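You operate a simulated robot arm through the tools that you are given. There is no shell and no other tool. Be economical: measure what you need, move in short steps, check, and stop when the job is done.

You run a simulated two-armed robot. Do the job below in one go: nothing can be reset, and whatever is moved stays where it is left.

JOB
Unplug the cooker, then open it and fluff the rice with the paddle.
Fine: plug in its rest, paddle in its cup, lid shut.

It is judged by the outcome, as a careful person would: the job done as asked, and still so three seconds after it is handed in. It fails if anything else is knocked over, pushed out of place, dropped, spilled or broken. Lids that push on must go on centred and level and be pressed home; caps that screw on are set level and turned clockwise until they are tight.

ROBOT AND FRAMES
Two 7-joint arms with two-finger grippers on one trunk, on a base that drives. Base frame: it is fixed to the floor where the robot stands at the start and does not move with it; the origin is under the middle of the robot, x ahead of it, y to its left, z up; the surface under the hand at the start is at about z = 0.785. Readings come in m, degrees, newtons and seconds.
The left shoulder is at the start at [0.026, 0.162, 1.332], the right one opposite. With the tool pointing down near the work surface each hand reaches from about 0.1 to 0.66 m from the robot's upright axis, wherever it stands, measured 20 degrees to its own side. Places, roughly: lid button [0.6, 0, 0.9]; paddle cup [0.5, -0.2, 0.8]; plug rest [0.6, 0.1, 0.8]; rice cooker lid [0.7, 0, 1]. Payload 2.45 kg a hand.
The TCP of each hand is the grasp point between the finger pads, 0.026 m short of the fingertips. In the tool frame z runs along the fingers and y along their closing line. Largest opening 0.096 m; the body of the gripper starts 0.069 m behind the TCP.
Orientation is that of the tool frame in the base frame, as a unit quaternion [x, y, z, w]. With the fingers straight down and closing along the base's y, the tool's x points along the base's -x, its y along +y and its z along -z.

CONTROLS
- The arms move only by the tool step_arm. It takes "left_rows", "right_rows" or both (then of equal length, played together; a hand with none holds still); each is a list of rows, each an object (a shift or turn left out is 0, a gripper value left out holds the last) with "hand": the finger opening in m, from 0 to 0.096; "offset": the shift along the tool's x, y, z in units of 150 mm (1.0 is 150 mm), a list of three; "turn": the turn, a rotation vector about the tool's x, y, z in units of 45 degrees (1.0 is 45 degrees), a list of three. In form: [{"hand": hand, "offset": [x, y, z], "turn": [ax, ay, az]}, ...]. A call has 1 to 10 rows; each row is the pose to reach, as a shift and turn from the pose commanded when the call began, along the tool's axes at that moment. A call with a number of a shift or a turn outside -1 to 1 is refused whole. A row lasts 0.2 s, in which the tool goes at most 0.05 m and 8.6 degrees; a call with a longer step from one row to the next is refused whole, and so is a gripper value outside its range. Where a pose cannot be reached the arm comes as near as it can. A force on the tool above 70 N (or 10 N above the force at the start of the call, whichever is more), or a blocked arm, ends the call early, and 0.2 s more pass. The fingers move at their own pace and stop on an object; they squeeze with about 34 N. The grip force told is the motor's: it shows also when the fingers shut on nothing. Time passes only in rows, and 0.2 s behind the last, so rows that repeat a pose let the fingers close. It gives the time, the measured TCP pose, the force on the tool (base axes), the opening and the grip force at its end, in the units of the frame above (readings bear some noise), with the torque about the TCP (base axes, N m) and any sound that the robot's microphone picked up.
- Cameras (640 x 400 px; columns grow to the right, rows downward): "scene" is now at [0.0699, 0.0008, 1.8128]; the picture's right is [-0.02, -1.00, 0.00], its down [-0.73, 0.01, -0.69] and it looks along [0.69, -0.01, -0.73] (base axes); focal length 251 px, centre (320, 200). "left" rides on the left gripper at [0.082, -0.003, -0.098] in its tool frame; the picture's right is [0.04, 1.00, 0.00], its down [-0.73, 0.03, -0.68] and it looks along [-0.68, 0.03, 0.73] (tool axes); focal length 256 px, centre (320, 200). "right" rides on the right gripper at [0.082, 0.003, -0.098] in its tool frame; the picture's right is [-0.04, 1.00, 0.00], its down [-0.73, -0.03, -0.68] and it looks along [-0.68, -0.03, 0.73] (tool axes); focal length 256 px, centre (320, 200).
- snapshot(camera): a new picture of that camera. The clock stands still meanwhile.
- move_column(by): slides the trunk up (or, below 0, down) by that many m; the arms and the scene camera ride with it, the base frame stays. It gives what a move gives, with no picture.
- base_move(legs): drives the robot by 1 to 6 legs, each [ahead, left, turn to the left] in m, m and degrees, along the robot's own axes; the way and the turn of a leg run together, so that a leg with both is an arc; at most 1.5 m and 180 degrees a leg. The arms and the cameras ride along, it lands a little off, and it stops where it bumps. It gives what a move gives.
- head_to(pan, tilt): turns the head with the scene camera to pan (to the left, within 120 degrees either way) and tilt (down, from -29 to 69), counted from straight ahead of the robot. It gives what a move gives.
- measure_at(camera, pixels): for up to 12 pixels [column, row] of the newest picture of that camera ("zoom" is the newest enlarged one), the place [x, y, z] in the base frame of the surface seen there, good to about 0.002 m. The clock stands still meanwhile.
- enlarge(camera, box): a new picture of the part [left, top, right, bottom] of that camera's present view, enlarged. The clock stands still meanwhile.
- sign_off(): hands the job in; it is judged then, once.

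Work in short steps. Measure before you move; look again where a grasp or a placing could have gone wrong, and mend it. You have 80 turns and 78 pictures in all, those below and enlarged ones among them. Open the grippers and draw the arms clear of the work before you hand the job in, unless the task says otherwise; then end with one line.

The tools are called after "Emit:" by a JSON object that holds its "op" and its "data". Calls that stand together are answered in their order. step_arm: Moves the arms, as the interface text tells. Its arguments: {"type":"object","properties":{"left_rows":{"type":"array"},"right_rows":{"type":"array"}},"required":[]} The other tools are called the same way: move_column (by) slides the trunk up or down; base_move (legs) drives the base; head_to (pan, tilt) turns the head that bears the scene camera; snapshot (camera) takes a picture; measure_at (camera, pixels) gives the place of the surface under pixels of a picture; enlarge (camera, box) takes an enlarged picture of a part of a camera's view; sign_off () hands the job in.

At the start:

```text
time: 0.0
left_position: [0.4527, 0.2003, 1.4283]
left_ee_rot: [-0.001, 1.0, 0.0, 0.0]
left_force: [0.7, 0.0, 0.4]
left_ft_torque: [0.02, -0.01, -0.02]
left_opening: 0.0961
left_grasp_force: 0.1
right_position: [0.4858, -0.1905, 1.4804]
right_ee_rot: [0.0, 1.0, 0.0, 0.001]
right_force: [-0.5, -0.5, -0.4]
right_ft_torque: [0.02, -0.01, 0.0]
right_opening: 0.0962
right_grasp_force: 0.1
trunk travel left (down, up): [-0.5, 0.067]
robot x, y, heading: [0.0006, 0.0027, -0.1]
head pan, tilt: [-1.1, 46.4]
```

scene: 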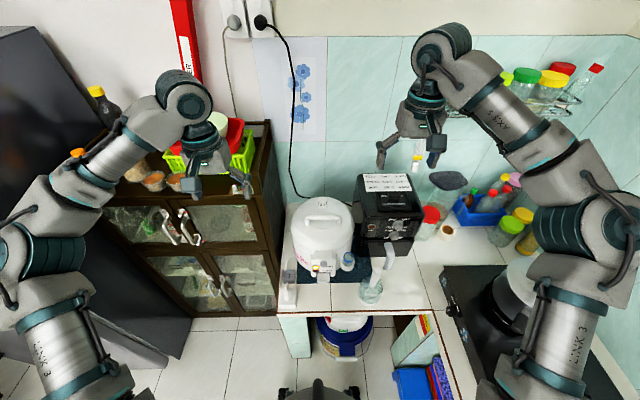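
right: 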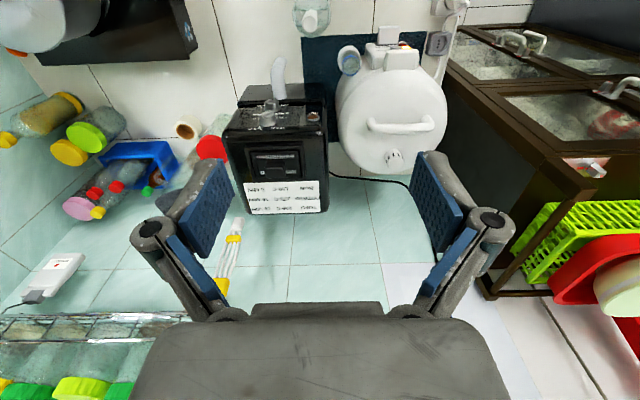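
left: 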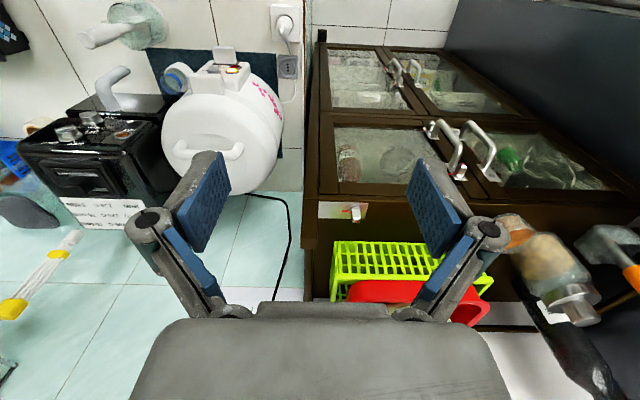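

The cooker is at about (320,240), with a cup and paddle near (372,285). I'll enlarge the work area to see the details.

Emit:
{"op": "enlarge", "data": {"camera": "scene", "box": [260, 170, 420, 320]}}

Emit:
{"op": "enlarge", "data": {"camera": "scene", "box": [210, 0, 310, 70]}}

Emit:
{"op": "enlarge", "data": {"camera": "left", "box": [60, 0, 320, 200]}}

```text
2.67 times, centred on (340, 245) of scene
```

zoom: 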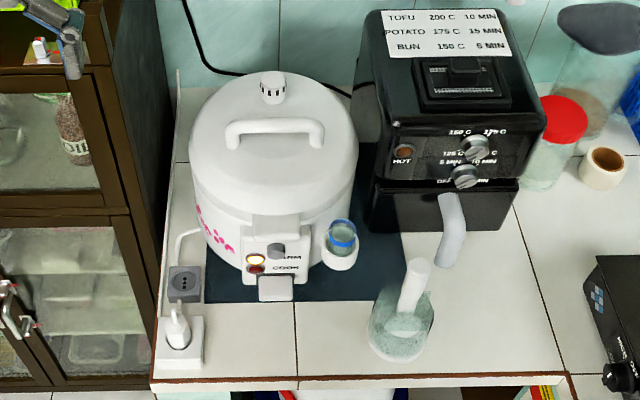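

```text
5.71 times, centred on (260, 35) of scene
```

zoom: 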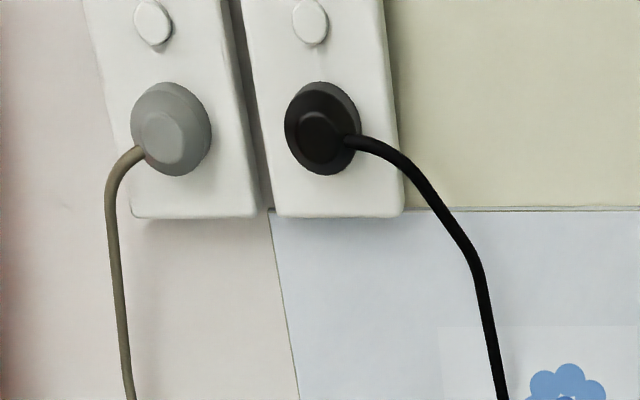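

```text
2.00 times, centred on (190, 100) of left
```

zoom: 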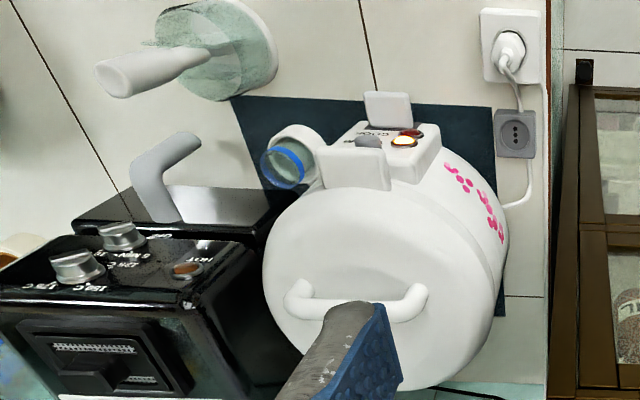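

The white plug stands in the white counter socket, with the grey two-hole rest behind it. I'll measure the key points on the scene picture.

Emit:
{"op": "enlarge", "data": {"camera": "scene", "box": [270, 180, 420, 310]}}

Emit:
{"op": "enlarge", "data": {"camera": "scene", "box": [275, 245, 345, 310]}}

```text
3.08 times, centred on (345, 245) of scene
```

zoom: 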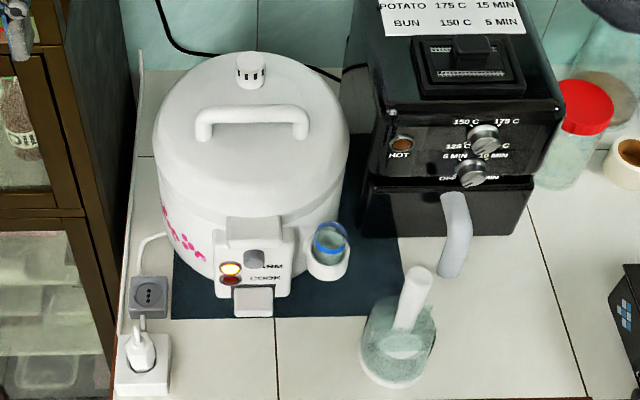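

```text
6.15 times, centred on (310, 278) of scene
```

zoom: 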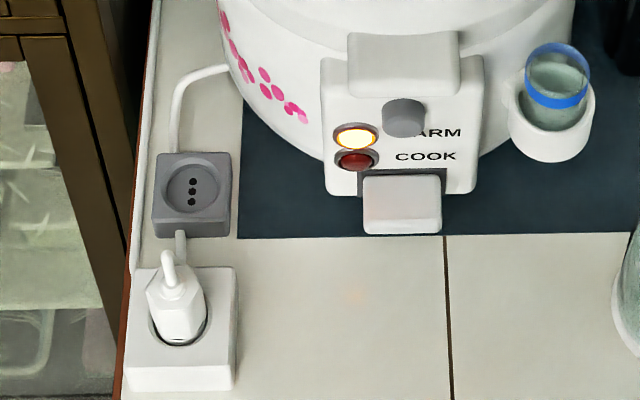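

Now I'll measure points in this zoom: plug, socket, rest, lid latch piece, grey button, lever and small cup.

Emit:
{"op": "measure_at", "data": {"camera": "zoom", "pixels": [[178, 295], [172, 270], [180, 325], [225, 280], [140, 275], [192, 192], [192, 163], [405, 60], [404, 108], [402, 185], [558, 95], [400, 300]]}}

Emit:
{"op": "enlarge", "data": {"camera": "scene", "box": [330, 240, 400, 310]}}

```text
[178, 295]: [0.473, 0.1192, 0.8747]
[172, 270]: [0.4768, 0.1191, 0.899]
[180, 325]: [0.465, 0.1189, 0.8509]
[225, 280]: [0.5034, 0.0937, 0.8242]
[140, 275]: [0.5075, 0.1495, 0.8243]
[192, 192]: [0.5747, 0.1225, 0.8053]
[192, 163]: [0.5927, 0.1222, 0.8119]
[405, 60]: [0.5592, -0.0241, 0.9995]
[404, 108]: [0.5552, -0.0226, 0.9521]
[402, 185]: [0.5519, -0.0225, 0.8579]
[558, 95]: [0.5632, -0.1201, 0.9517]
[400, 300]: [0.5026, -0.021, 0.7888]
```

```text
5.71 times, centred on (365, 275) of scene
```

zoom: 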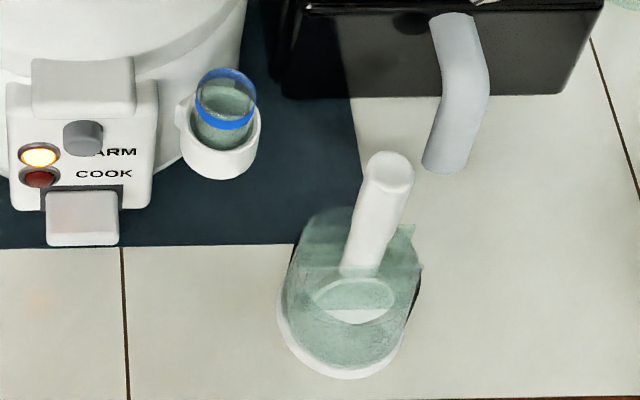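

Next the paddle, its cup, and the lid handle.

Emit:
{"op": "measure_at", "data": {"camera": "zoom", "pixels": [[388, 172], [375, 200], [362, 240], [358, 268], [350, 300], [340, 372], [284, 300], [405, 300], [345, 222], [455, 25], [228, 75], [220, 170]]}}

Emit:
{"op": "enlarge", "data": {"camera": "scene", "box": [275, 190, 365, 260]}}

```text
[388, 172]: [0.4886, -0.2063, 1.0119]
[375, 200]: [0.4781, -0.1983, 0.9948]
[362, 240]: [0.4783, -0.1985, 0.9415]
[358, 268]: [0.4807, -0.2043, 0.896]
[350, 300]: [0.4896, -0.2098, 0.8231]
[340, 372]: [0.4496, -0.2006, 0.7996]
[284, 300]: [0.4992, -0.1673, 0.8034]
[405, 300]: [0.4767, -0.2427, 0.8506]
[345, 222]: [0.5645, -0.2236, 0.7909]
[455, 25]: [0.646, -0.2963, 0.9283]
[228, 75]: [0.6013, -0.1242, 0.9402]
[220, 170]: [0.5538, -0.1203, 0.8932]
```

```text
5.71 times, centred on (320, 225) of scene
```

zoom: 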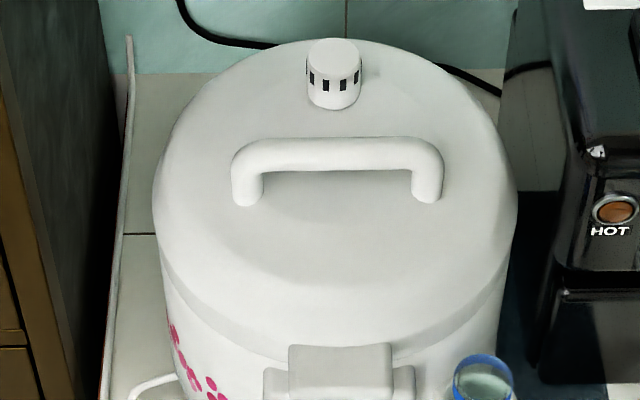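

Emit:
{"op": "measure_at", "data": {"camera": "zoom", "pixels": [[335, 145], [240, 165], [435, 165], [335, 60], [335, 220], [335, 325], [160, 200], [515, 200], [340, 352], [330, 120]]}}

Emit:
{"op": "enlarge", "data": {"camera": "right", "box": [220, 0, 470, 180]}}

```text
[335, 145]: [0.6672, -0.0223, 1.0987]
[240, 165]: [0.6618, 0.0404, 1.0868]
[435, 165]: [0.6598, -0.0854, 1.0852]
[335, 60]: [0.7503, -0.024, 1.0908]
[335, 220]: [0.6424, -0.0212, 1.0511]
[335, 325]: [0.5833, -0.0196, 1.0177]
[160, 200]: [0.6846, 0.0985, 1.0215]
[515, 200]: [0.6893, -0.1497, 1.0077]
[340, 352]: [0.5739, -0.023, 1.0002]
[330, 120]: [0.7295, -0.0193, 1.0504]
```

```text
2.22 times, centred on (345, 90) of right
```

zoom: 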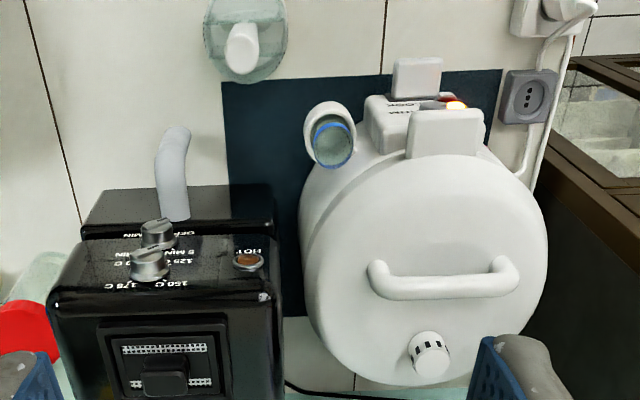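

Lid centre is about (0.69,-0.02), the handle bar is at x≈0.665, z≈1.095, and the paddle handle top is at (0.487,-0.205,1.01). I'll lower the trunk for a nearer working height.

Emit:
{"op": "move_column", "data": {"by": -0.2}}

```text
time: 2.2
left_position: [0.4492, 0.2001, 1.2304]
left_ee_rot: [-0.001, 1.0, -0.001, 0.001]
left_force: [-0.2, -0.3, -0.6]
left_ft_torque: [-0.04, 0.04, -0.01]
left_opening: 0.0962
left_grasp_force: 0.1
right_position: [0.4824, -0.1918, 1.2835]
right_ee_rot: [0.001, 1.0, 0.0, 0.003]
right_force: [-0.3, -0.8, 0.3]
right_ft_torque: [-0.01, -0.05, 0.0]
right_opening: 0.0961
right_grasp_force: 0.0
trunk travel left (down, up): [-0.3, 0.267]
robot x, y, heading: [-0.0011, -0.0027, 0.1]
head pan, tilt: [-1.1, 46.4]
```

I'll move the left hand above the plug at z≈1.09 and look with its camera.

Emit:
{"op": "step_arm", "data": {"left_rows": [{"offset": [0, -0.13, 0.23]}, {"offset": [0, -0.27, 0.46]}, {"offset": [0, -0.4, 0.7]}, {"offset": [0, -0.54, 0.93]}]}}

Emit:
{"op": "snapshot", "data": {"camera": "left"}}

Emit:
{"op": "snapshot", "data": {"camera": "scene"}}

```text
time: 3.2
left_position: [0.4502, 0.1175, 1.0893]
left_ee_rot: [-0.001, 1.0, 0.0, 0.001]
left_force: [0.7, -0.3, -0.5]
left_ft_torque: [0.02, 0.03, 0.01]
left_opening: 0.0958
left_grasp_force: 0.0
right_position: [0.4839, -0.1912, 1.2812]
right_ee_rot: [0.0, 1.0, 0.0, 0.002]
right_force: [1.7, 0.1, 0.1]
right_ft_torque: [-0.01, -0.02, -0.02]
right_opening: 0.096
right_grasp_force: 0.0
trunk travel left (down, up): [-0.3, 0.267]
robot x, y, heading: [0.0017, -0.0032, -0.1]
head pan, tilt: [-1.1, 46.4]
```

```text
66 pictures are left
```

left: 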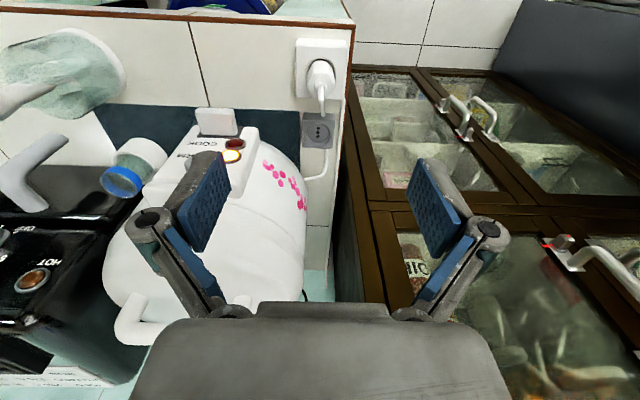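

```text
65 pictures are left
```

scene: 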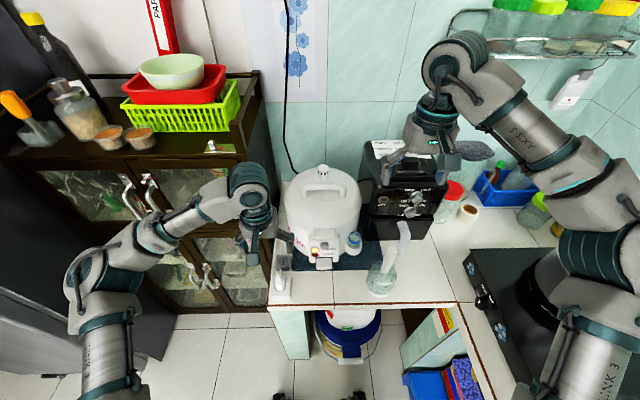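

The plug is at (320,75) in the left view. I'll enlarge it for dimensions.

Emit:
{"op": "enlarge", "data": {"camera": "left", "box": [270, 20, 370, 190]}}

Emit:
{"op": "enlarge", "data": {"camera": "scene", "box": [262, 235, 322, 310]}}

```text
2.35 times, centred on (320, 105) of left
```

zoom: 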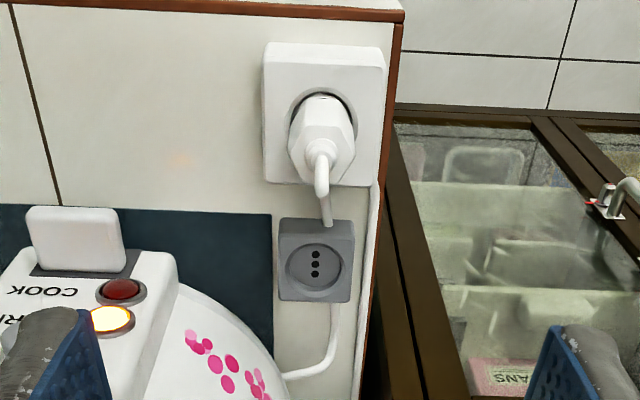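

```text
5.33 times, centred on (292, 272) of scene
```

zoom: 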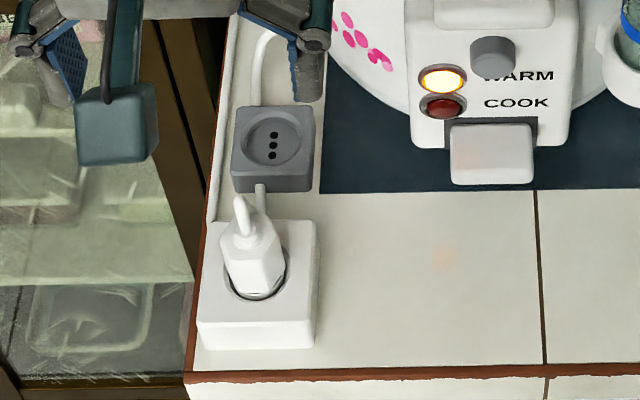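

Measuring plug body and rest recess in this zoom.

Emit:
{"op": "measure_at", "data": {"camera": "zoom", "pixels": [[224, 270], [282, 262], [250, 245], [250, 285], [240, 210], [240, 225], [272, 134], [273, 154], [247, 143], [300, 138], [268, 116], [272, 167]]}}

Emit:
{"op": "measure_at", "data": {"camera": "left", "pixels": [[320, 78], [310, 75], [331, 75], [320, 64], [320, 86], [320, 100], [301, 60], [344, 60], [318, 118], [305, 130], [333, 130], [319, 145]]}}

```text
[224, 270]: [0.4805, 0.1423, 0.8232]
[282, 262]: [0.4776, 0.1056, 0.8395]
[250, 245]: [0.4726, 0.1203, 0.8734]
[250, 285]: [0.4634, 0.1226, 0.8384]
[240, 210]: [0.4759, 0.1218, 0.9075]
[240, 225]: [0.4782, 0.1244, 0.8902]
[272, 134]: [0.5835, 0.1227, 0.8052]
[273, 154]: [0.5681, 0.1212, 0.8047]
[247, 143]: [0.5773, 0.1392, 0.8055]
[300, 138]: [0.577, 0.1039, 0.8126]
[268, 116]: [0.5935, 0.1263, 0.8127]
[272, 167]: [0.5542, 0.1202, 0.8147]
```

```text
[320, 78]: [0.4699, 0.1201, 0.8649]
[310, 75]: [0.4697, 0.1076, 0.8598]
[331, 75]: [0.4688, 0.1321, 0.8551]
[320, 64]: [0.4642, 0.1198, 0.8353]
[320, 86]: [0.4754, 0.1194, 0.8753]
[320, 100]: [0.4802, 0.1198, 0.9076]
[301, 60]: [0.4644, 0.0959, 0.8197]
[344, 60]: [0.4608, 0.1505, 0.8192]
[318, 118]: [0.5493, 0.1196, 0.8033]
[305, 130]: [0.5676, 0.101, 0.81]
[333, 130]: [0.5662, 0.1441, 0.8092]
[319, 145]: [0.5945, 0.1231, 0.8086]
```

Plug axis is ≈(0.476,0.120), body z 0.82–0.88. Before I go down I'll check the cabinet edge height beside it.

Emit:
{"op": "measure_at", "data": {"camera": "left", "pixels": [[365, 70], [355, 130], [375, 215], [390, 270], [340, 240], [355, 45]]}}

Emit:
{"op": "step_arm", "data": {"left_rows": [{"hand": 0.06, "offset": [-0.09, 0.01, 0.3]}, {"offset": [-0.173, 0.017, 0.6]}, {"offset": [-0.173, 0.017, 0.87]}]}}

Emit:
{"op": "snapshot", "data": {"camera": "left"}}

```text
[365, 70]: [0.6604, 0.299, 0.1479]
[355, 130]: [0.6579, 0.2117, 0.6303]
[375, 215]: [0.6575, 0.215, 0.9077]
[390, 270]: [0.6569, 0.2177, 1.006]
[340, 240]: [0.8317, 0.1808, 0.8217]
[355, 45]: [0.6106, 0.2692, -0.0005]
```

```text
time: 4.0
left_position: [0.4745, 0.1206, 0.9586]
left_ee_rot: [-0.001, 1.0, -0.001, 0.002]
left_force: [-0.2, 0.4, 0.0]
left_ft_torque: [0.0, -0.01, -0.04]
left_opening: 0.0599
left_grasp_force: 0.0
right_position: [0.4813, -0.1899, 1.282]
right_ee_rot: [0.0, 1.0, 0.001, 0.003]
right_force: [-0.2, -1.1, 0.4]
right_ft_torque: [-0.01, 0.0, 0.01]
right_opening: 0.0957
right_grasp_force: 0.0
trunk travel left (down, up): [-0.3, 0.267]
robot x, y, heading: [-0.0012, -0.0005, 0.1]
head pan, tilt: [-1.1, 46.4]
```

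```text
62 pictures are left
```

left: 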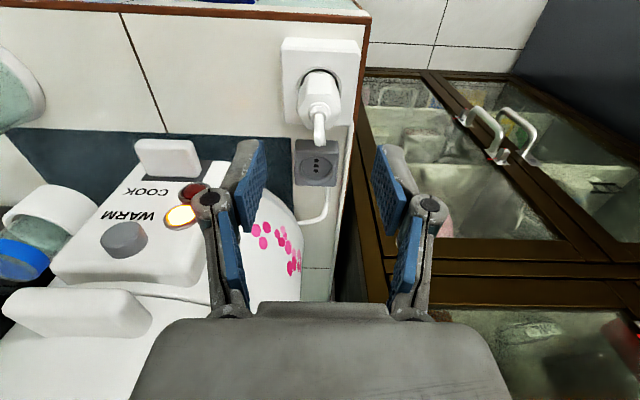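

The cabinet is clear and the plug sits centred between the fingers. I'll descend to z≈0.862 and close.

Emit:
{"op": "step_arm", "data": {"left_rows": [{"offset": [-0.01, 0, 0.3]}, {"offset": [-0.01, 0, 0.5]}, {"offset": [-0.01, 0, 0.64]}, {"offset": [-0.01, 0, 0.64]}, {"hand": 0.01, "offset": [-0.01, 0, 0.64]}, {"hand": 0.01, "offset": [-0.01, 0, 0.64]}, {"hand": 0.01, "offset": [-0.01, 0, 0.64]}]}}

Emit:
{"op": "snapshot", "data": {"camera": "left"}}

```text
time: 5.6
left_position: [0.4765, 0.1213, 0.866]
left_ee_rot: [-0.001, 1.0, 0.001, 0.001]
left_force: [1.7, 0.7, 1.6]
left_ft_torque: [0.04, -0.1, 0.05]
left_opening: 0.0355
left_grasp_force: 33.8
right_position: [0.4817, -0.1907, 1.2825]
right_ee_rot: [-0.001, 1.0, 0.001, 0.002]
right_force: [-0.2, -0.3, 0.2]
right_ft_torque: [0.0, 0.0, 0.0]
right_opening: 0.0961
right_grasp_force: 0.0
trunk travel left (down, up): [-0.3, 0.267]
robot x, y, heading: [-0.001, -0.0015, 0.3]
head pan, tilt: [-1.1, 46.4]
```

```text
61 pictures are left
```

left: 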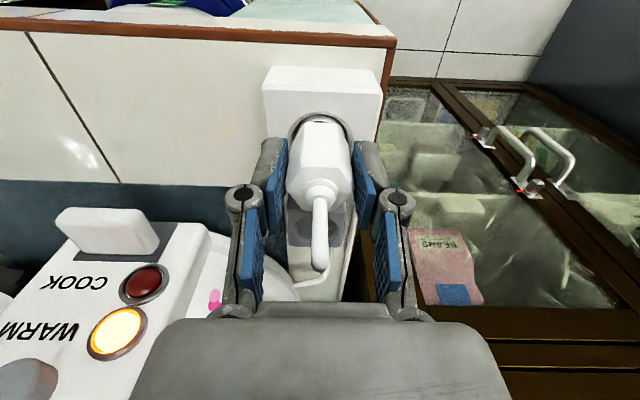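

Gripped at 35 mm. Now I'll pull straight up by about 60 mm.

Emit:
{"op": "step_arm", "data": {"left_rows": [{"offset": [0, 0, -0.1]}, {"offset": [0, 0, -0.2]}, {"offset": [0, 0, -0.3]}, {"offset": [0, 0, -0.4]}]}}

Emit:
{"op": "snapshot", "data": {"camera": "left"}}

Emit:
{"op": "enlarge", "data": {"camera": "scene", "box": [252, 215, 352, 310]}}

```text
time: 6.6
left_position: [0.4772, 0.1212, 0.9254]
left_ee_rot: [-0.001, 1.0, 0.0, 0.002]
left_force: [-0.3, 0.3, -0.4]
left_ft_torque: [0.04, 0.01, 0.0]
left_opening: 0.0356
left_grasp_force: 33.9
right_position: [0.4813, -0.1916, 1.2826]
right_ee_rot: [-0.001, 1.0, 0.001, 0.002]
right_force: [-0.4, -0.8, 0.5]
right_ft_torque: [-0.02, -0.05, 0.01]
right_opening: 0.0961
right_grasp_force: 0.1
trunk travel left (down, up): [-0.3, 0.267]
robot x, y, heading: [-0.0019, 0.0008, -0.2]
head pan, tilt: [-1.1, 46.4]
```

```text
60 pictures are left
```

left: 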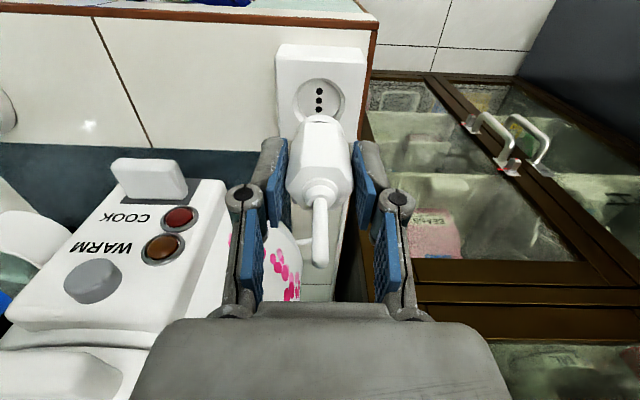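

```text
4.21 times, centred on (302, 262) of scene
```

zoom: 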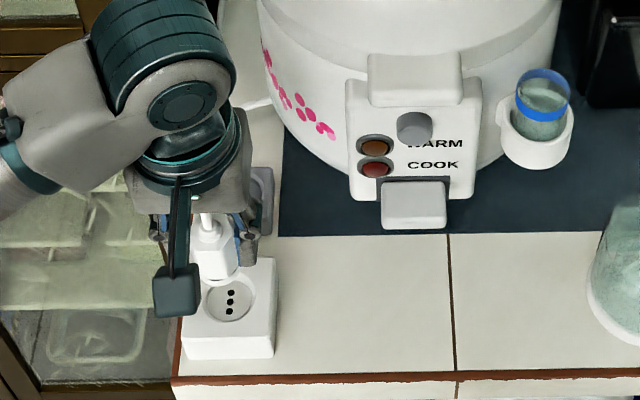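

The plug is out and the lights are off. I'll measure the live socket's holes to find the plug-to-hand offset and the seat depth.

Emit:
{"op": "measure_at", "data": {"camera": "zoom", "pixels": [[232, 293], [231, 302], [229, 311], [213, 300], [247, 305], [225, 318]]}}

Emit:
{"op": "measure_at", "data": {"camera": "left", "pixels": [[319, 92], [319, 100], [319, 108], [305, 100], [335, 100]]}}

```text
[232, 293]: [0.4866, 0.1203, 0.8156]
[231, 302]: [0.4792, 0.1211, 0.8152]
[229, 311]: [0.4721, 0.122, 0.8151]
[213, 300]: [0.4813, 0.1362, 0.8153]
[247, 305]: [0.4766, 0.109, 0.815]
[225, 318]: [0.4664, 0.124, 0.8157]
```

```text
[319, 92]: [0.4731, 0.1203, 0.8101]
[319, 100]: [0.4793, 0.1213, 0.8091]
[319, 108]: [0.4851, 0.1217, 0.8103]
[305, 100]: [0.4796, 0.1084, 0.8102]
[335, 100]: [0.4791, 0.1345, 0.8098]
```

Socket centre is (0.479,0.121) and rest centre (0.576,0.122), about 10 mm lower. I'll shift 96.5 mm forward, holding height.

Emit:
{"op": "step_arm", "data": {"left_rows": [{"offset": [-0.2, 0.002, 0]}, {"offset": [-0.42, 0.005, 0]}, {"offset": [-0.643, 0.007, 0]}, {"offset": [-0.643, 0.007, 0]}]}}

Emit:
{"op": "snapshot", "data": {"camera": "left"}}

Emit:
{"op": "enlarge", "data": {"camera": "scene", "box": [252, 215, 332, 290]}}

```text
time: 7.6
left_position: [0.5736, 0.1221, 0.9253]
left_ee_rot: [0.0, 1.0, 0.0, 0.002]
left_force: [0.1, 0.2, 0.3]
left_ft_torque: [-0.02, 0.0, -0.03]
left_opening: 0.0351
left_grasp_force: 34.0
right_position: [0.4811, -0.1914, 1.2825]
right_ee_rot: [0.0, 1.0, 0.001, 0.003]
right_force: [0.1, -0.5, -0.8]
right_ft_torque: [0.0, -0.03, -0.03]
right_opening: 0.096
right_grasp_force: 0.1
trunk travel left (down, up): [-0.3, 0.267]
robot x, y, heading: [-0.0046, -0.0013, -0.1]
head pan, tilt: [-1.1, 46.4]
```

```text
58 pictures are left
```

left: 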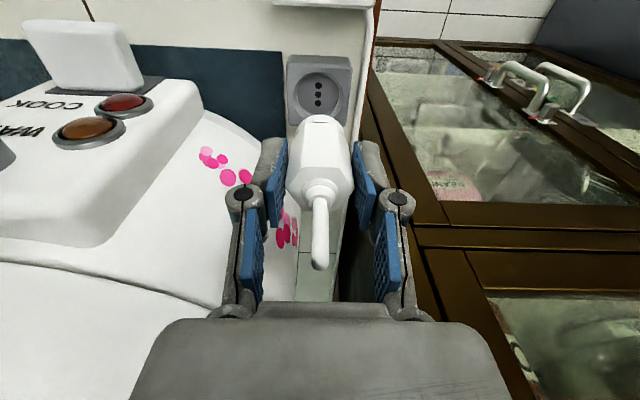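

```text
5.33 times, centred on (292, 252) of scene
```

zoom: 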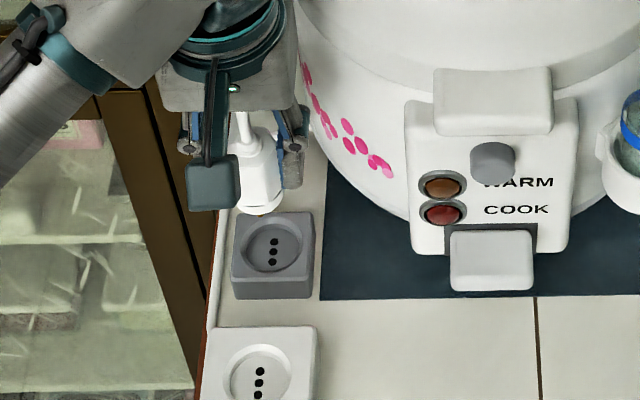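

Rest holes show at (318,95) here versus (319,100) over the socket. I'll check them numerically.

Emit:
{"op": "measure_at", "data": {"camera": "left", "pixels": [[318, 86], [318, 95], [318, 104], [304, 95], [333, 95], [295, 108]]}}

Emit:
{"op": "measure_at", "data": {"camera": "zoom", "pixels": [[273, 240], [273, 251], [271, 262], [255, 250], [290, 252]]}}

```text
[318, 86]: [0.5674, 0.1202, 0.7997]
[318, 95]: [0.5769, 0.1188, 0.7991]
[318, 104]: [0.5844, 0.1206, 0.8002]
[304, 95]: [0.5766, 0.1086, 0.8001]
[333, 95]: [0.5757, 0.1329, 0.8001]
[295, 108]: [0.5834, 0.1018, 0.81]
```

```text
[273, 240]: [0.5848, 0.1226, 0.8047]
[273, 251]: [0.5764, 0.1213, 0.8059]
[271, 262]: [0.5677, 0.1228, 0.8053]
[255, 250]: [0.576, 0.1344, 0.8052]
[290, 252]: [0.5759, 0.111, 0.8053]
```

The offsets agree within 1 mm. I'll lower 45 mm, then in small steps to the seated height.

Emit:
{"op": "step_arm", "data": {"left_rows": [{"offset": [-0.003, -0.003, 0.15]}, {"offset": [-0.003, -0.003, 0.27]}, {"offset": [-0.003, -0.003, 0.32]}, {"offset": [-0.003, -0.003, 0.36]}]}}

Emit:
{"op": "snapshot", "data": {"camera": "left"}}

```text
time: 8.6
left_position: [0.575, 0.1206, 0.8701]
left_ee_rot: [-0.001, 1.0, 0.0, 0.001]
left_force: [0.4, -0.2, -0.8]
left_ft_torque: [0.0, 0.01, 0.0]
left_opening: 0.0354
left_grasp_force: 34.5
right_position: [0.4821, -0.1922, 1.2819]
right_ee_rot: [0.001, 1.0, 0.001, 0.002]
right_force: [-0.5, 0.1, 0.3]
right_ft_torque: [0.01, 0.05, -0.01]
right_opening: 0.0958
right_grasp_force: 0.0
trunk travel left (down, up): [-0.3, 0.267]
robot x, y, heading: [-0.0009, 0.0009, 0.2]
head pan, tilt: [-1.1, 46.4]
```

```text
56 pictures are left
```

left: 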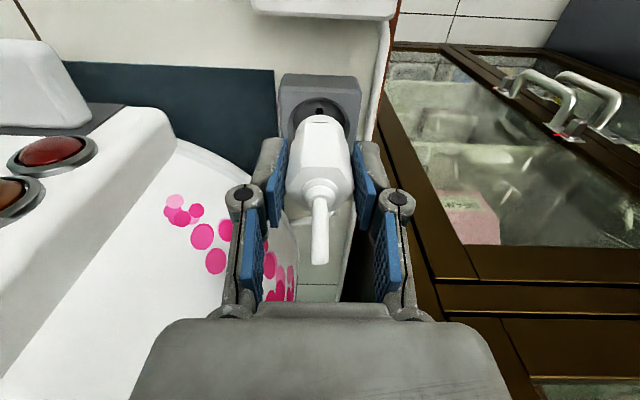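

There is no contact force yet and it is well centred. I'll lower the last 13–15 mm in small steps.

Emit:
{"op": "step_arm", "data": {"left_rows": [{"offset": [0, 0, 0.03]}, {"offset": [0, 0, 0.055]}, {"offset": [0, 0, 0.075]}, {"offset": [0, 0, 0.09]}, {"offset": [0, 0, 0.098]}]}}

Emit:
{"op": "snapshot", "data": {"camera": "left"}}

```text
time: 9.8
left_position: [0.5727, 0.1207, 0.8562]
left_ee_rot: [0.001, 1.0, 0.0, 0.001]
left_force: [-6.1, -2.3, 0.9]
left_ft_torque: [-0.1, 0.56, 0.05]
left_opening: 0.0357
left_grasp_force: 33.9
right_position: [0.4815, -0.1924, 1.2823]
right_ee_rot: [0.0, 1.0, 0.0, 0.003]
right_force: [0.2, 0.0, 0.6]
right_ft_torque: [0.0, 0.0, -0.01]
right_opening: 0.0959
right_grasp_force: 0.1
trunk travel left (down, up): [-0.3, 0.267]
robot x, y, heading: [0.0016, 0.0051, 0.4]
head pan, tilt: [-1.1, 46.4]
```

```text
55 pictures are left
```

left: 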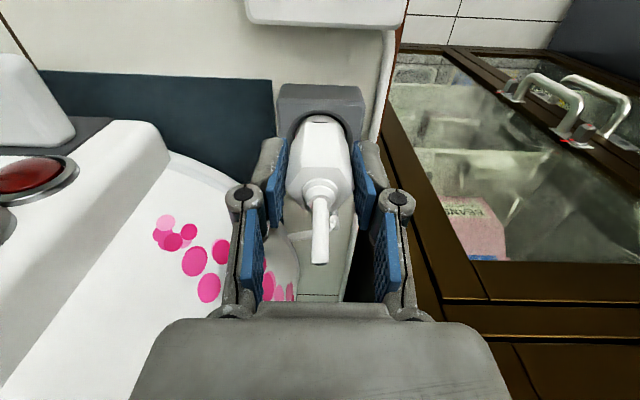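

It is in the recess with slight side force and no vertical load yet. I'll press a few mm more until it bottoms.

Emit:
{"op": "step_arm", "data": {"left_rows": [{"offset": [0.008, 0, 0.015]}, {"offset": [0.008, 0, 0.03]}]}}

```text
time: 10.4
left_position: [0.5738, 0.1211, 0.8543]
left_ee_rot: [-0.001, 1.0, 0.0, 0.004]
left_force: [-4.0, -2.5, 15.1]
left_ft_torque: [-0.08, 0.53, -0.01]
left_opening: 0.0357
left_grasp_force: 34.2
right_position: [0.4795, -0.1931, 1.2828]
right_ee_rot: [0.0, 1.0, 0.001, 0.003]
right_force: [-0.3, -0.1, -0.1]
right_ft_torque: [-0.01, 0.02, 0.01]
right_opening: 0.0962
right_grasp_force: 0.2
trunk travel left (down, up): [-0.3, 0.267]
robot x, y, heading: [0.0002, -0.004, -0.2]
head pan, tilt: [-1.1, 46.4]
```

It bottomed with 15 N at the expected depth. I'll release and lift.

Emit:
{"op": "step_arm", "data": {"left_rows": [{"hand": 0.062, "offset": [0, 0, 0]}, {"offset": [0, 0, 0]}, {"offset": [0, 0, -0.2]}, {"offset": [0, 0, -0.5]}, {"offset": [0, 0, -0.8]}, {"offset": [0.2, 0, -1.0]}]}}

Emit:
{"op": "snapshot", "data": {"camera": "left"}}

```text
time: 11.8
left_position: [0.5403, 0.1215, 1.003]
left_ee_rot: [-0.001, 1.0, 0.0, 0.001]
left_force: [-0.6, -0.3, 0.2]
left_ft_torque: [-0.01, -0.03, 0.02]
left_opening: 0.0621
left_grasp_force: 0.2
right_position: [0.4796, -0.1923, 1.2842]
right_ee_rot: [0.0, 1.0, 0.001, 0.002]
right_force: [0.0, 0.2, -0.7]
right_ft_torque: [0.01, -0.01, 0.01]
right_opening: 0.096
right_grasp_force: 0.0
trunk travel left (down, up): [-0.3, 0.267]
robot x, y, heading: [-0.001, 0.0001, -0.0]
head pan, tilt: [-1.1, 46.4]
```

```text
54 pictures are left
```

left: 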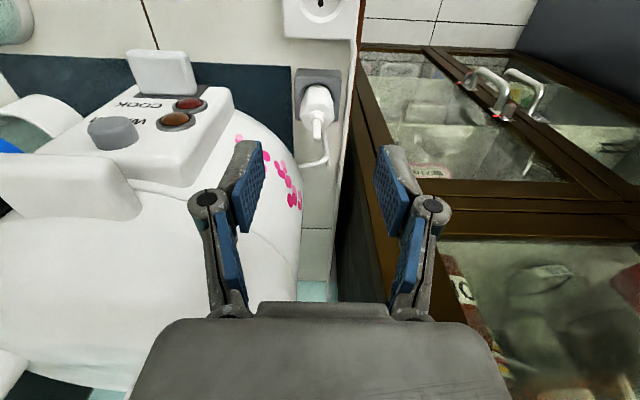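

The plug sits in the rest. Now the grey button: I'll enlarge the panel in the scene view and measure its profile.

Emit:
{"op": "enlarge", "data": {"camera": "scene", "box": [295, 225, 365, 275]}}

Emit:
{"op": "measure_at", "data": {"camera": "left", "pixels": [[110, 125], [110, 140], [92, 133], [135, 133], [70, 190], [60, 165], [150, 115], [160, 75], [100, 165], [180, 118]]}}

```text
8.00 times, centred on (330, 250) of scene
```

zoom: 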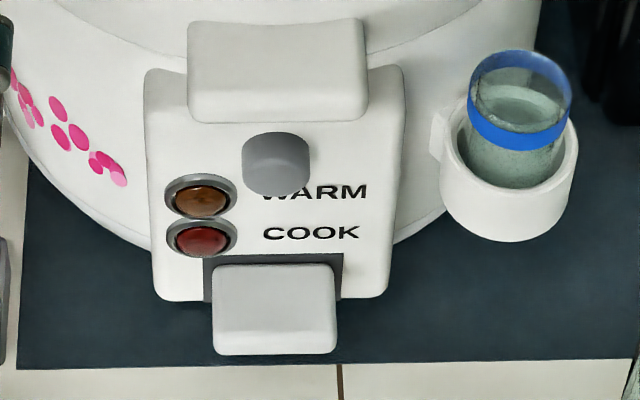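

```text
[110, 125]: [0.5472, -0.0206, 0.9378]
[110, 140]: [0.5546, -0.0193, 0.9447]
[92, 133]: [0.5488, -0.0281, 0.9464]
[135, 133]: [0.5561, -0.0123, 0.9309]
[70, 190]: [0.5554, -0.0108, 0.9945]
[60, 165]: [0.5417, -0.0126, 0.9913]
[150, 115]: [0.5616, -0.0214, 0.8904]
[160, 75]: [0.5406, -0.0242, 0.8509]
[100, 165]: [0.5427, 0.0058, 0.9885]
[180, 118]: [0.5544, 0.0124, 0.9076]
```

The button face is at x≈0.547, y≈-0.021, z≈0.942, recessed under the clasp (front x≈0.542). I'll back the left hand off to x≈0.41, y≈-0.02 while tilting the fingers forward, closed.

Emit:
{"op": "step_arm", "data": {"left_rows": [{"hand": 0.0, "offset": [0.2, -0.1, 0], "turn": [0, -0.16, 0]}, {"offset": [0.4, -0.25, 0], "turn": [0, -0.33, 0]}, {"offset": [0.6, -0.42, 0], "turn": [0, -0.5, 0]}, {"offset": [0.75, -0.6, 0], "turn": [0, -0.66, 0]}, {"offset": [0.87, -0.78, 0], "turn": [0, -0.83, 0]}, {"offset": [0.87, -0.95, 0], "turn": [0, -1.0, 0]}]}}

```text
time: 13.2
left_position: [0.4127, -0.0228, 1.0028]
left_ee_rot: [0.0, 0.923, 0.0, 0.385]
left_force: [0.0, -0.6, 0.4]
left_ft_torque: [0.01, 0.0, 0.03]
left_opening: 0.0002
left_grasp_force: 29.0
right_position: [0.4825, -0.1934, 1.2807]
right_ee_rot: [0.0, 1.0, 0.001, 0.001]
right_force: [0.7, 0.8, 0.0]
right_ft_torque: [0.01, -0.02, 0.03]
right_opening: 0.0962
right_grasp_force: 0.2
trunk travel left (down, up): [-0.3, 0.267]
robot x, y, heading: [-0.0, -0.0007, -0.1]
head pan, tilt: [-1.1, 46.4]
```

Now I'll measure the clasp's lower edge and button extents in the zoom, and tilt another 30°.

Emit:
{"op": "measure_at", "data": {"camera": "zoom", "pixels": [[278, 112], [278, 90], [276, 140], [276, 165], [276, 188], [246, 165], [306, 165], [230, 130], [275, 275], [350, 145]]}}

Emit:
{"op": "step_arm", "data": {"left_rows": [{"turn": [0, -0.18, 0]}, {"turn": [0, -0.36, 0]}, {"turn": [0, -0.54, 0]}, {"turn": [0, -0.667, 0]}]}}

Emit:
{"op": "snapshot", "data": {"camera": "left"}}

```text
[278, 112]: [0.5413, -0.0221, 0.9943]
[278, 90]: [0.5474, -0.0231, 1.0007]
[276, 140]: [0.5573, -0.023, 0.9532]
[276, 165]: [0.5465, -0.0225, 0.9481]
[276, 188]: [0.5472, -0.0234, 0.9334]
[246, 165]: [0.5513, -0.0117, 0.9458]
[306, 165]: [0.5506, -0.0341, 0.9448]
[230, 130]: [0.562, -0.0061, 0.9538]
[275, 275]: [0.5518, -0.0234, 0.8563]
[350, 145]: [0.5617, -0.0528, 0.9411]
```

```text
time: 14.2
left_position: [0.4134, -0.0239, 1.0007]
left_ee_rot: [0.0, 0.792, 0.0, 0.611]
left_force: [-0.2, -0.3, -0.5]
left_ft_torque: [0.02, -0.02, 0.0]
left_opening: 0.0
left_grasp_force: 28.5
right_position: [0.4817, -0.1937, 1.2817]
right_ee_rot: [0.0, 1.0, 0.002, 0.003]
right_force: [-0.4, -0.7, 0.1]
right_ft_torque: [0.02, 0.01, 0.01]
right_opening: 0.0962
right_grasp_force: 0.0
trunk travel left (down, up): [-0.3, 0.267]
robot x, y, heading: [0.0028, -0.0013, -0.3]
head pan, tilt: [-1.1, 46.4]
```

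```text
52 pictures are left
```

left: 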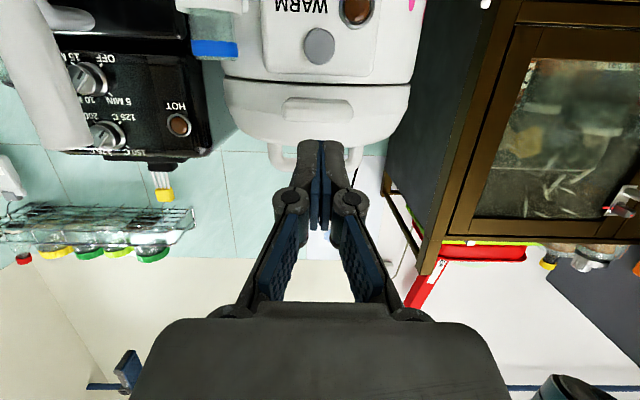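

The button is at (320,45), with a clear gap to the clasp. I'll go down first, then forward to just short of the button.

Emit:
{"op": "measure_at", "data": {"camera": "left", "pixels": [[320, 45], [320, 82], [318, 100], [290, 75], [335, 45]]}}

Emit:
{"op": "step_arm", "data": {"left_rows": [{"offset": [0.18, 0.01, 0.1]}, {"offset": [0.18, 0.01, 0.35]}, {"offset": [0.18, 0.01, 0.55]}, {"offset": [0.18, 0.01, 0.68]}]}}

Emit:
{"op": "snapshot", "data": {"camera": "left"}}

```text
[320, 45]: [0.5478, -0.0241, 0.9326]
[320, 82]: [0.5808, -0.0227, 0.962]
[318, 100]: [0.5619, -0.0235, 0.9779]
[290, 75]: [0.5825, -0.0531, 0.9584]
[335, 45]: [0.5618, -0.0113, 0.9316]
```

```text
time: 15.2
left_position: [0.5049, -0.0194, 0.9483]
left_ee_rot: [0.0, 0.792, 0.001, 0.61]
left_force: [-0.6, 0.0, -0.1]
left_ft_torque: [-0.02, 0.0, 0.0]
left_opening: 0.0
left_grasp_force: 28.1
right_position: [0.4816, -0.1931, 1.2823]
right_ee_rot: [0.0, 1.0, 0.0, 0.002]
right_force: [-0.8, -0.1, 0.2]
right_ft_torque: [0.03, 0.01, -0.03]
right_opening: 0.0961
right_grasp_force: 0.1
trunk travel left (down, up): [-0.3, 0.267]
robot x, y, heading: [-0.0002, -0.0037, -0.1]
head pan, tilt: [-1.1, 46.4]
```

```text
51 pictures are left
```

left: 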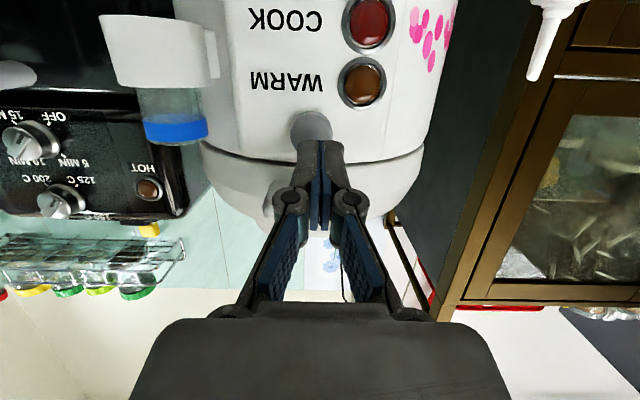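

The fingertips sit just ahead of the button, about 3 mm to its left. I'll correct the sideways offset and press forward slowly.

Emit:
{"op": "step_arm", "data": {"left_rows": [{"offset": [-0.005, -0.02, 0.06]}, {"offset": [-0.012, -0.022, 0.1]}, {"offset": [-0.018, -0.022, 0.13]}, {"offset": [-0.021, -0.022, 0.15]}]}}

Emit:
{"op": "snapshot", "data": {"camera": "left"}}

```text
time: 16.2
left_position: [0.5264, -0.0242, 0.9464]
left_ee_rot: [0.0, 0.792, 0.0, 0.611]
left_force: [-4.1, 0.0, 0.6]
left_ft_torque: [0.02, -0.05, -0.04]
left_opening: 0.006
left_grasp_force: 28.5
right_position: [0.4817, -0.1923, 1.2813]
right_ee_rot: [0.0, 1.0, 0.001, 0.003]
right_force: [0.3, 0.6, 0.2]
right_ft_torque: [-0.02, 0.0, -0.05]
right_opening: 0.096
right_grasp_force: 0.2
trunk travel left (down, up): [-0.3, 0.267]
robot x, y, heading: [-0.0016, 0.0031, 0.2]
head pan, tilt: [-1.1, 46.4]
```

```text
50 pictures are left
```

left: 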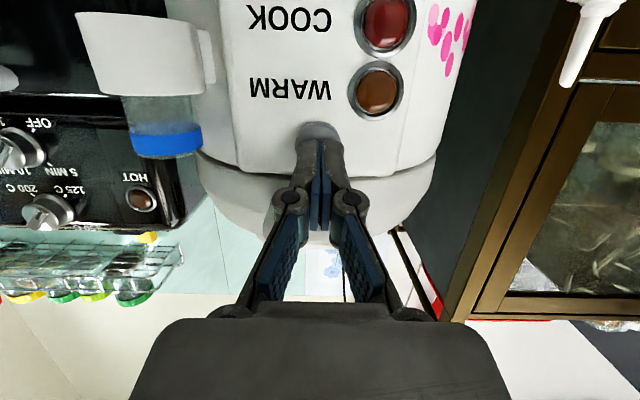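

Contact made at 4 N. I'll press in further.

Emit:
{"op": "step_arm", "data": {"left_rows": [{"offset": [-0.006, 0, 0.02]}, {"offset": [-0.01, 0, 0.04]}, {"offset": [-0.014, 0, 0.055]}, {"offset": [-0.018, 0, 0.07]}]}}

Emit:
{"op": "snapshot", "data": {"camera": "left"}}

Emit:
{"op": "enlarge", "data": {"camera": "scene", "box": [265, 150, 385, 290]}}

```text
time: 17.2
left_position: [0.5294, -0.0229, 0.9469]
left_ee_rot: [0.002, 0.793, -0.002, 0.609]
left_force: [-66.9, 5.7, -8.5]
left_ft_torque: [-0.08, 0.09, 0.17]
left_opening: 0.0057
left_grasp_force: 28.4
right_position: [0.4734, -0.1895, 1.284]
right_ee_rot: [0.0, 1.0, 0.0, 0.005]
right_force: [-0.1, -0.2, 0.3]
right_ft_torque: [0.01, 0.0, 0.01]
right_opening: 0.096
right_grasp_force: 0.0
trunk travel left (down, up): [-0.3, 0.267]
robot x, y, heading: [-0.0001, 0.0011, -0.2]
head pan, tilt: [-1.1, 46.4]
```

```text
49 pictures are left
```

left: 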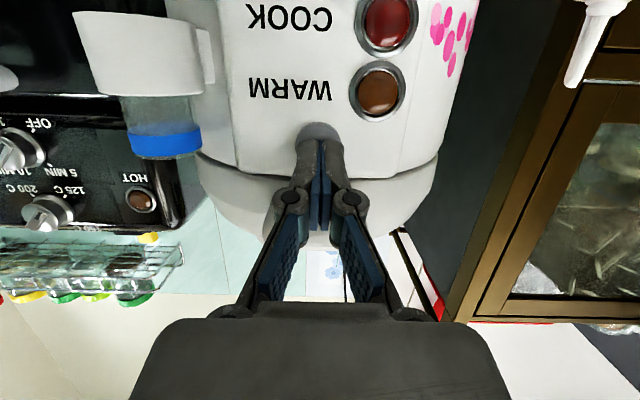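

```text
2.86 times, centred on (325, 220) of scene
```

zoom: 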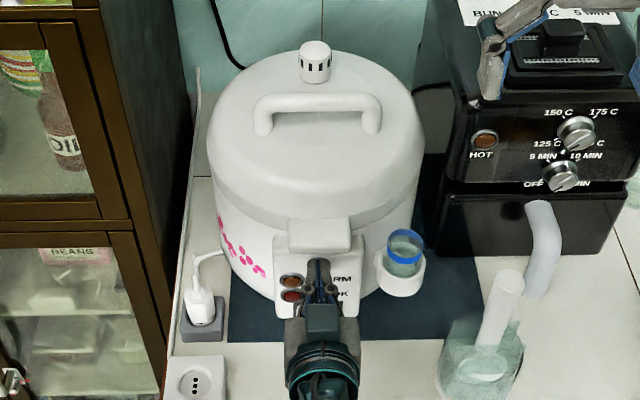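

67 N means it is pressed home or blocked. I'll back off and see whether the lid has unlatched.

Emit:
{"op": "step_arm", "data": {"left_rows": [{"offset": [0, 0, -0.1]}, {"offset": [0, 0, -0.3]}, {"offset": [0, 0, -0.5]}]}}

Emit:
{"op": "snapshot", "data": {"camera": "left"}}

Emit:
{"op": "enlarge", "data": {"camera": "scene", "box": [265, 180, 365, 290]}}

```text
time: 18.0
left_position: [0.4633, -0.0212, 0.9666]
left_ee_rot: [-0.001, 0.792, 0.0, 0.61]
left_force: [-0.4, -0.4, -0.7]
left_ft_torque: [-0.02, 0.02, -0.01]
left_opening: 0.0
left_grasp_force: 28.9
right_position: [0.4809, -0.1908, 1.2822]
right_ee_rot: [0.0, 1.0, 0.001, 0.003]
right_force: [0.5, 0.4, 0.1]
right_ft_torque: [0.02, 0.0, 0.0]
right_opening: 0.096
right_grasp_force: 0.0
trunk travel left (down, up): [-0.3, 0.267]
robot x, y, heading: [0.0006, -0.0031, -0.2]
head pan, tilt: [-1.1, 46.4]
```

```text
47 pictures are left
```

left: 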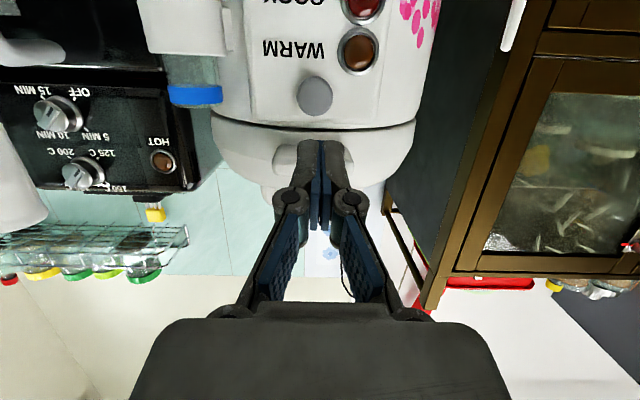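

```text
3.64 times, centred on (315, 235) of scene
```

zoom: 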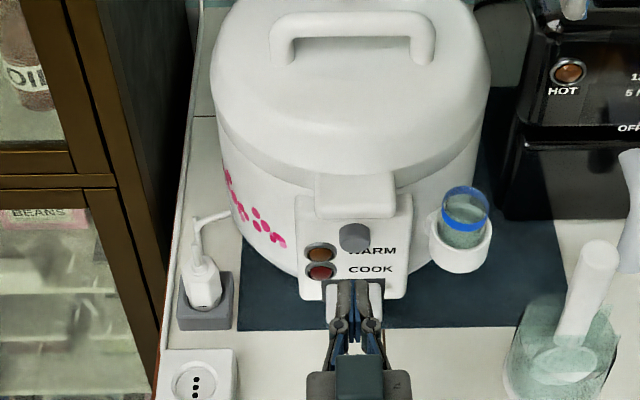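

I'll check whether the clasp or lid has risen, and whether the button is in or out.

Emit:
{"op": "measure_at", "data": {"camera": "zoom", "pixels": [[355, 180], [355, 195], [355, 208], [355, 238], [352, 12], [350, 100], [350, 150], [325, 253], [400, 215]]}}

Emit:
{"op": "measure_at", "data": {"camera": "left", "pixels": [[314, 96], [314, 85], [345, 100], [280, 160], [300, 120], [300, 128]]}}

```text
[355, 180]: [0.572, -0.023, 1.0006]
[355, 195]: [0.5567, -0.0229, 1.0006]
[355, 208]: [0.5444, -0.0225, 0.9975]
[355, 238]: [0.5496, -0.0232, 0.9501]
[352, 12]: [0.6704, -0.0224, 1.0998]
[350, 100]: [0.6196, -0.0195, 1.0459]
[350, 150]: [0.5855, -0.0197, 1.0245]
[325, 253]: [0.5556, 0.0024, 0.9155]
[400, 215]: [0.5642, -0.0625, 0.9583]
```

```text
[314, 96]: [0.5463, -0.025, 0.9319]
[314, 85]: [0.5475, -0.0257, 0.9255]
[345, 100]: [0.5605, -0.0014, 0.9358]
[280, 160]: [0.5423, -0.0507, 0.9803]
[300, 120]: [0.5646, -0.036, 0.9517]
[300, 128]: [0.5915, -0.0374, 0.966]
```

The lid hasn't moved visibly; the button has sprung back out. Lifting the lid needs reach, so I'll look at the floor clearance ahead of the base.

Emit:
{"op": "head_to", "data": {"pan": 0, "tilt": 66}}

Emit:
{"op": "snapshot", "data": {"camera": "scene"}}

```text
time: 18.8
left_position: [0.466, -0.0227, 0.9654]
left_ee_rot: [0.0, 0.792, 0.0, 0.61]
left_force: [0.5, 0.6, 0.2]
left_ft_torque: [0.02, -0.03, 0.02]
left_opening: 0.0
left_grasp_force: 28.4
right_position: [0.4824, -0.191, 1.2806]
right_ee_rot: [0.0, 1.0, 0.001, 0.002]
right_force: [0.8, -0.2, -0.2]
right_ft_torque: [0.04, 0.0, -0.03]
right_opening: 0.0958
right_grasp_force: 0.0
trunk travel left (down, up): [-0.3, 0.267]
robot x, y, heading: [0.0015, -0.0009, -0.0]
head pan, tilt: [0.0, 66.0]
```

```text
45 pictures are left
```

scene: 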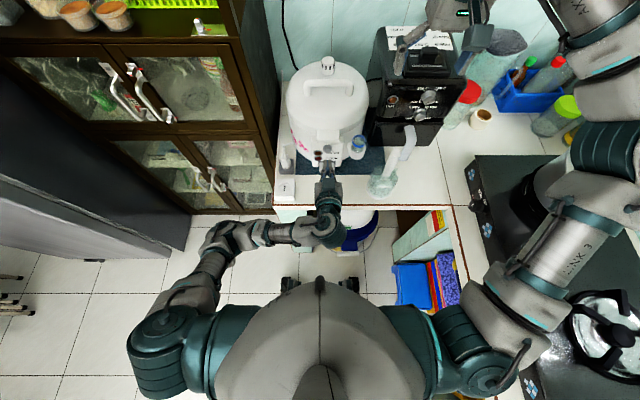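

I'll measure the base front and the nearest obstacles.

Emit:
{"op": "measure_at", "data": {"camera": "scene", "pixels": [[290, 281], [349, 281], [320, 283], [360, 245], [390, 265], [292, 208], [400, 220], [330, 262], [300, 30], [355, 60]]}}

```text
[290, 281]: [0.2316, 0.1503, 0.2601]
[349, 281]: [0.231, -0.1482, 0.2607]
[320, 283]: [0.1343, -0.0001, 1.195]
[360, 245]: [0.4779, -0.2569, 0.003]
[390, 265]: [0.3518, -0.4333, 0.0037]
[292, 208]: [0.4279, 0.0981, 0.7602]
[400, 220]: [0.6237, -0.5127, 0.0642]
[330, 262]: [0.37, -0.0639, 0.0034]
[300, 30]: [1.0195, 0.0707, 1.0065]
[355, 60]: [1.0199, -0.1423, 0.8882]
```

The wall is at x=1.02 and the base front at 0.235, with open space below the counter. I'll retract the left hand, then drive forward 0.12 m.

Emit:
{"op": "step_arm", "data": {"left_rows": [{"offset": [0, 0.1, -0.25]}, {"offset": [0, 0.2, -0.5]}, {"offset": [0, 0.3, -0.75]}, {"offset": [0, 0.3, -0.95]}]}}

Emit:
{"op": "base_move", "data": {"legs": [[0.12, 0, 0]]}}

Emit:
{"op": "head_to", "data": {"pan": 0, "tilt": 50}}

Emit:
{"op": "snapshot", "data": {"camera": "scene"}}

```text
time: 19.8
left_position: [0.3497, 0.0175, 0.9945]
left_ee_rot: [-0.019, 0.792, 0.024, 0.61]
left_force: [0.6, 0.2, 0.0]
left_ft_torque: [-0.05, 0.0, 0.0]
left_opening: 0.0
left_grasp_force: 28.9
left hand out of reach, approached as far as the arm can: row 3, 4
right_position: [0.4823, -0.1926, 1.2823]
right_ee_rot: [0.0, 1.0, 0.001, 0.002]
right_force: [-0.6, 0.4, -0.4]
right_ft_torque: [0.0, 0.06, 0.0]
right_opening: 0.096
right_grasp_force: 0.1
trunk travel left (down, up): [-0.3, 0.267]
robot x, y, heading: [-0.0043, 0.0011, -0.0]
head pan, tilt: [0.0, 66.0]
```

```text
time: 21.0
left_position: [0.4697, 0.015, 0.9921]
left_ee_rot: [-0.019, 0.793, 0.023, 0.608]
left_force: [-0.4, -1.2, -0.2]
left_ft_torque: [-0.01, 0.02, 0.0]
left_opening: 0.0
left_grasp_force: 28.6
right_position: [0.6031, -0.1925, 1.2824]
right_ee_rot: [0.0, 1.0, 0.001, 0.002]
right_force: [-0.4, 0.3, -0.2]
right_ft_torque: [0.0, 0.03, 0.01]
right_opening: 0.0959
right_grasp_force: 0.0
trunk travel left (down, up): [-0.3, 0.267]
robot x, y, heading: [0.1202, 0.0024, -0.1]
head pan, tilt: [0.0, 66.0]
```

```text
time: 21.8
left_position: [0.4717, 0.0181, 0.9914]
left_ee_rot: [-0.022, 0.793, 0.028, 0.608]
left_force: [-0.1, 0.1, 0.0]
left_ft_torque: [0.0, 0.02, -0.04]
left_opening: 0.0
left_grasp_force: 28.4
right_position: [0.5999, -0.1925, 1.2833]
right_ee_rot: [-0.001, 1.0, 0.001, 0.002]
right_force: [-0.9, 0.2, -0.5]
right_ft_torque: [-0.01, -0.01, 0.0]
right_opening: 0.096
right_grasp_force: 0.0
trunk travel left (down, up): [-0.3, 0.267]
robot x, y, heading: [0.1198, -0.0014, 0.0]
head pan, tilt: [0.0, 50.0]
```

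```text
44 pictures are left
```

scene: 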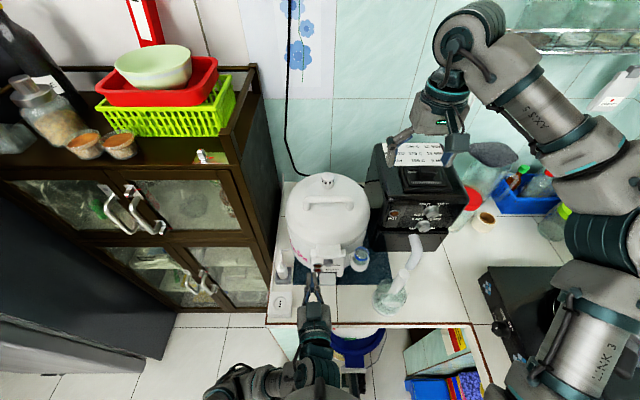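

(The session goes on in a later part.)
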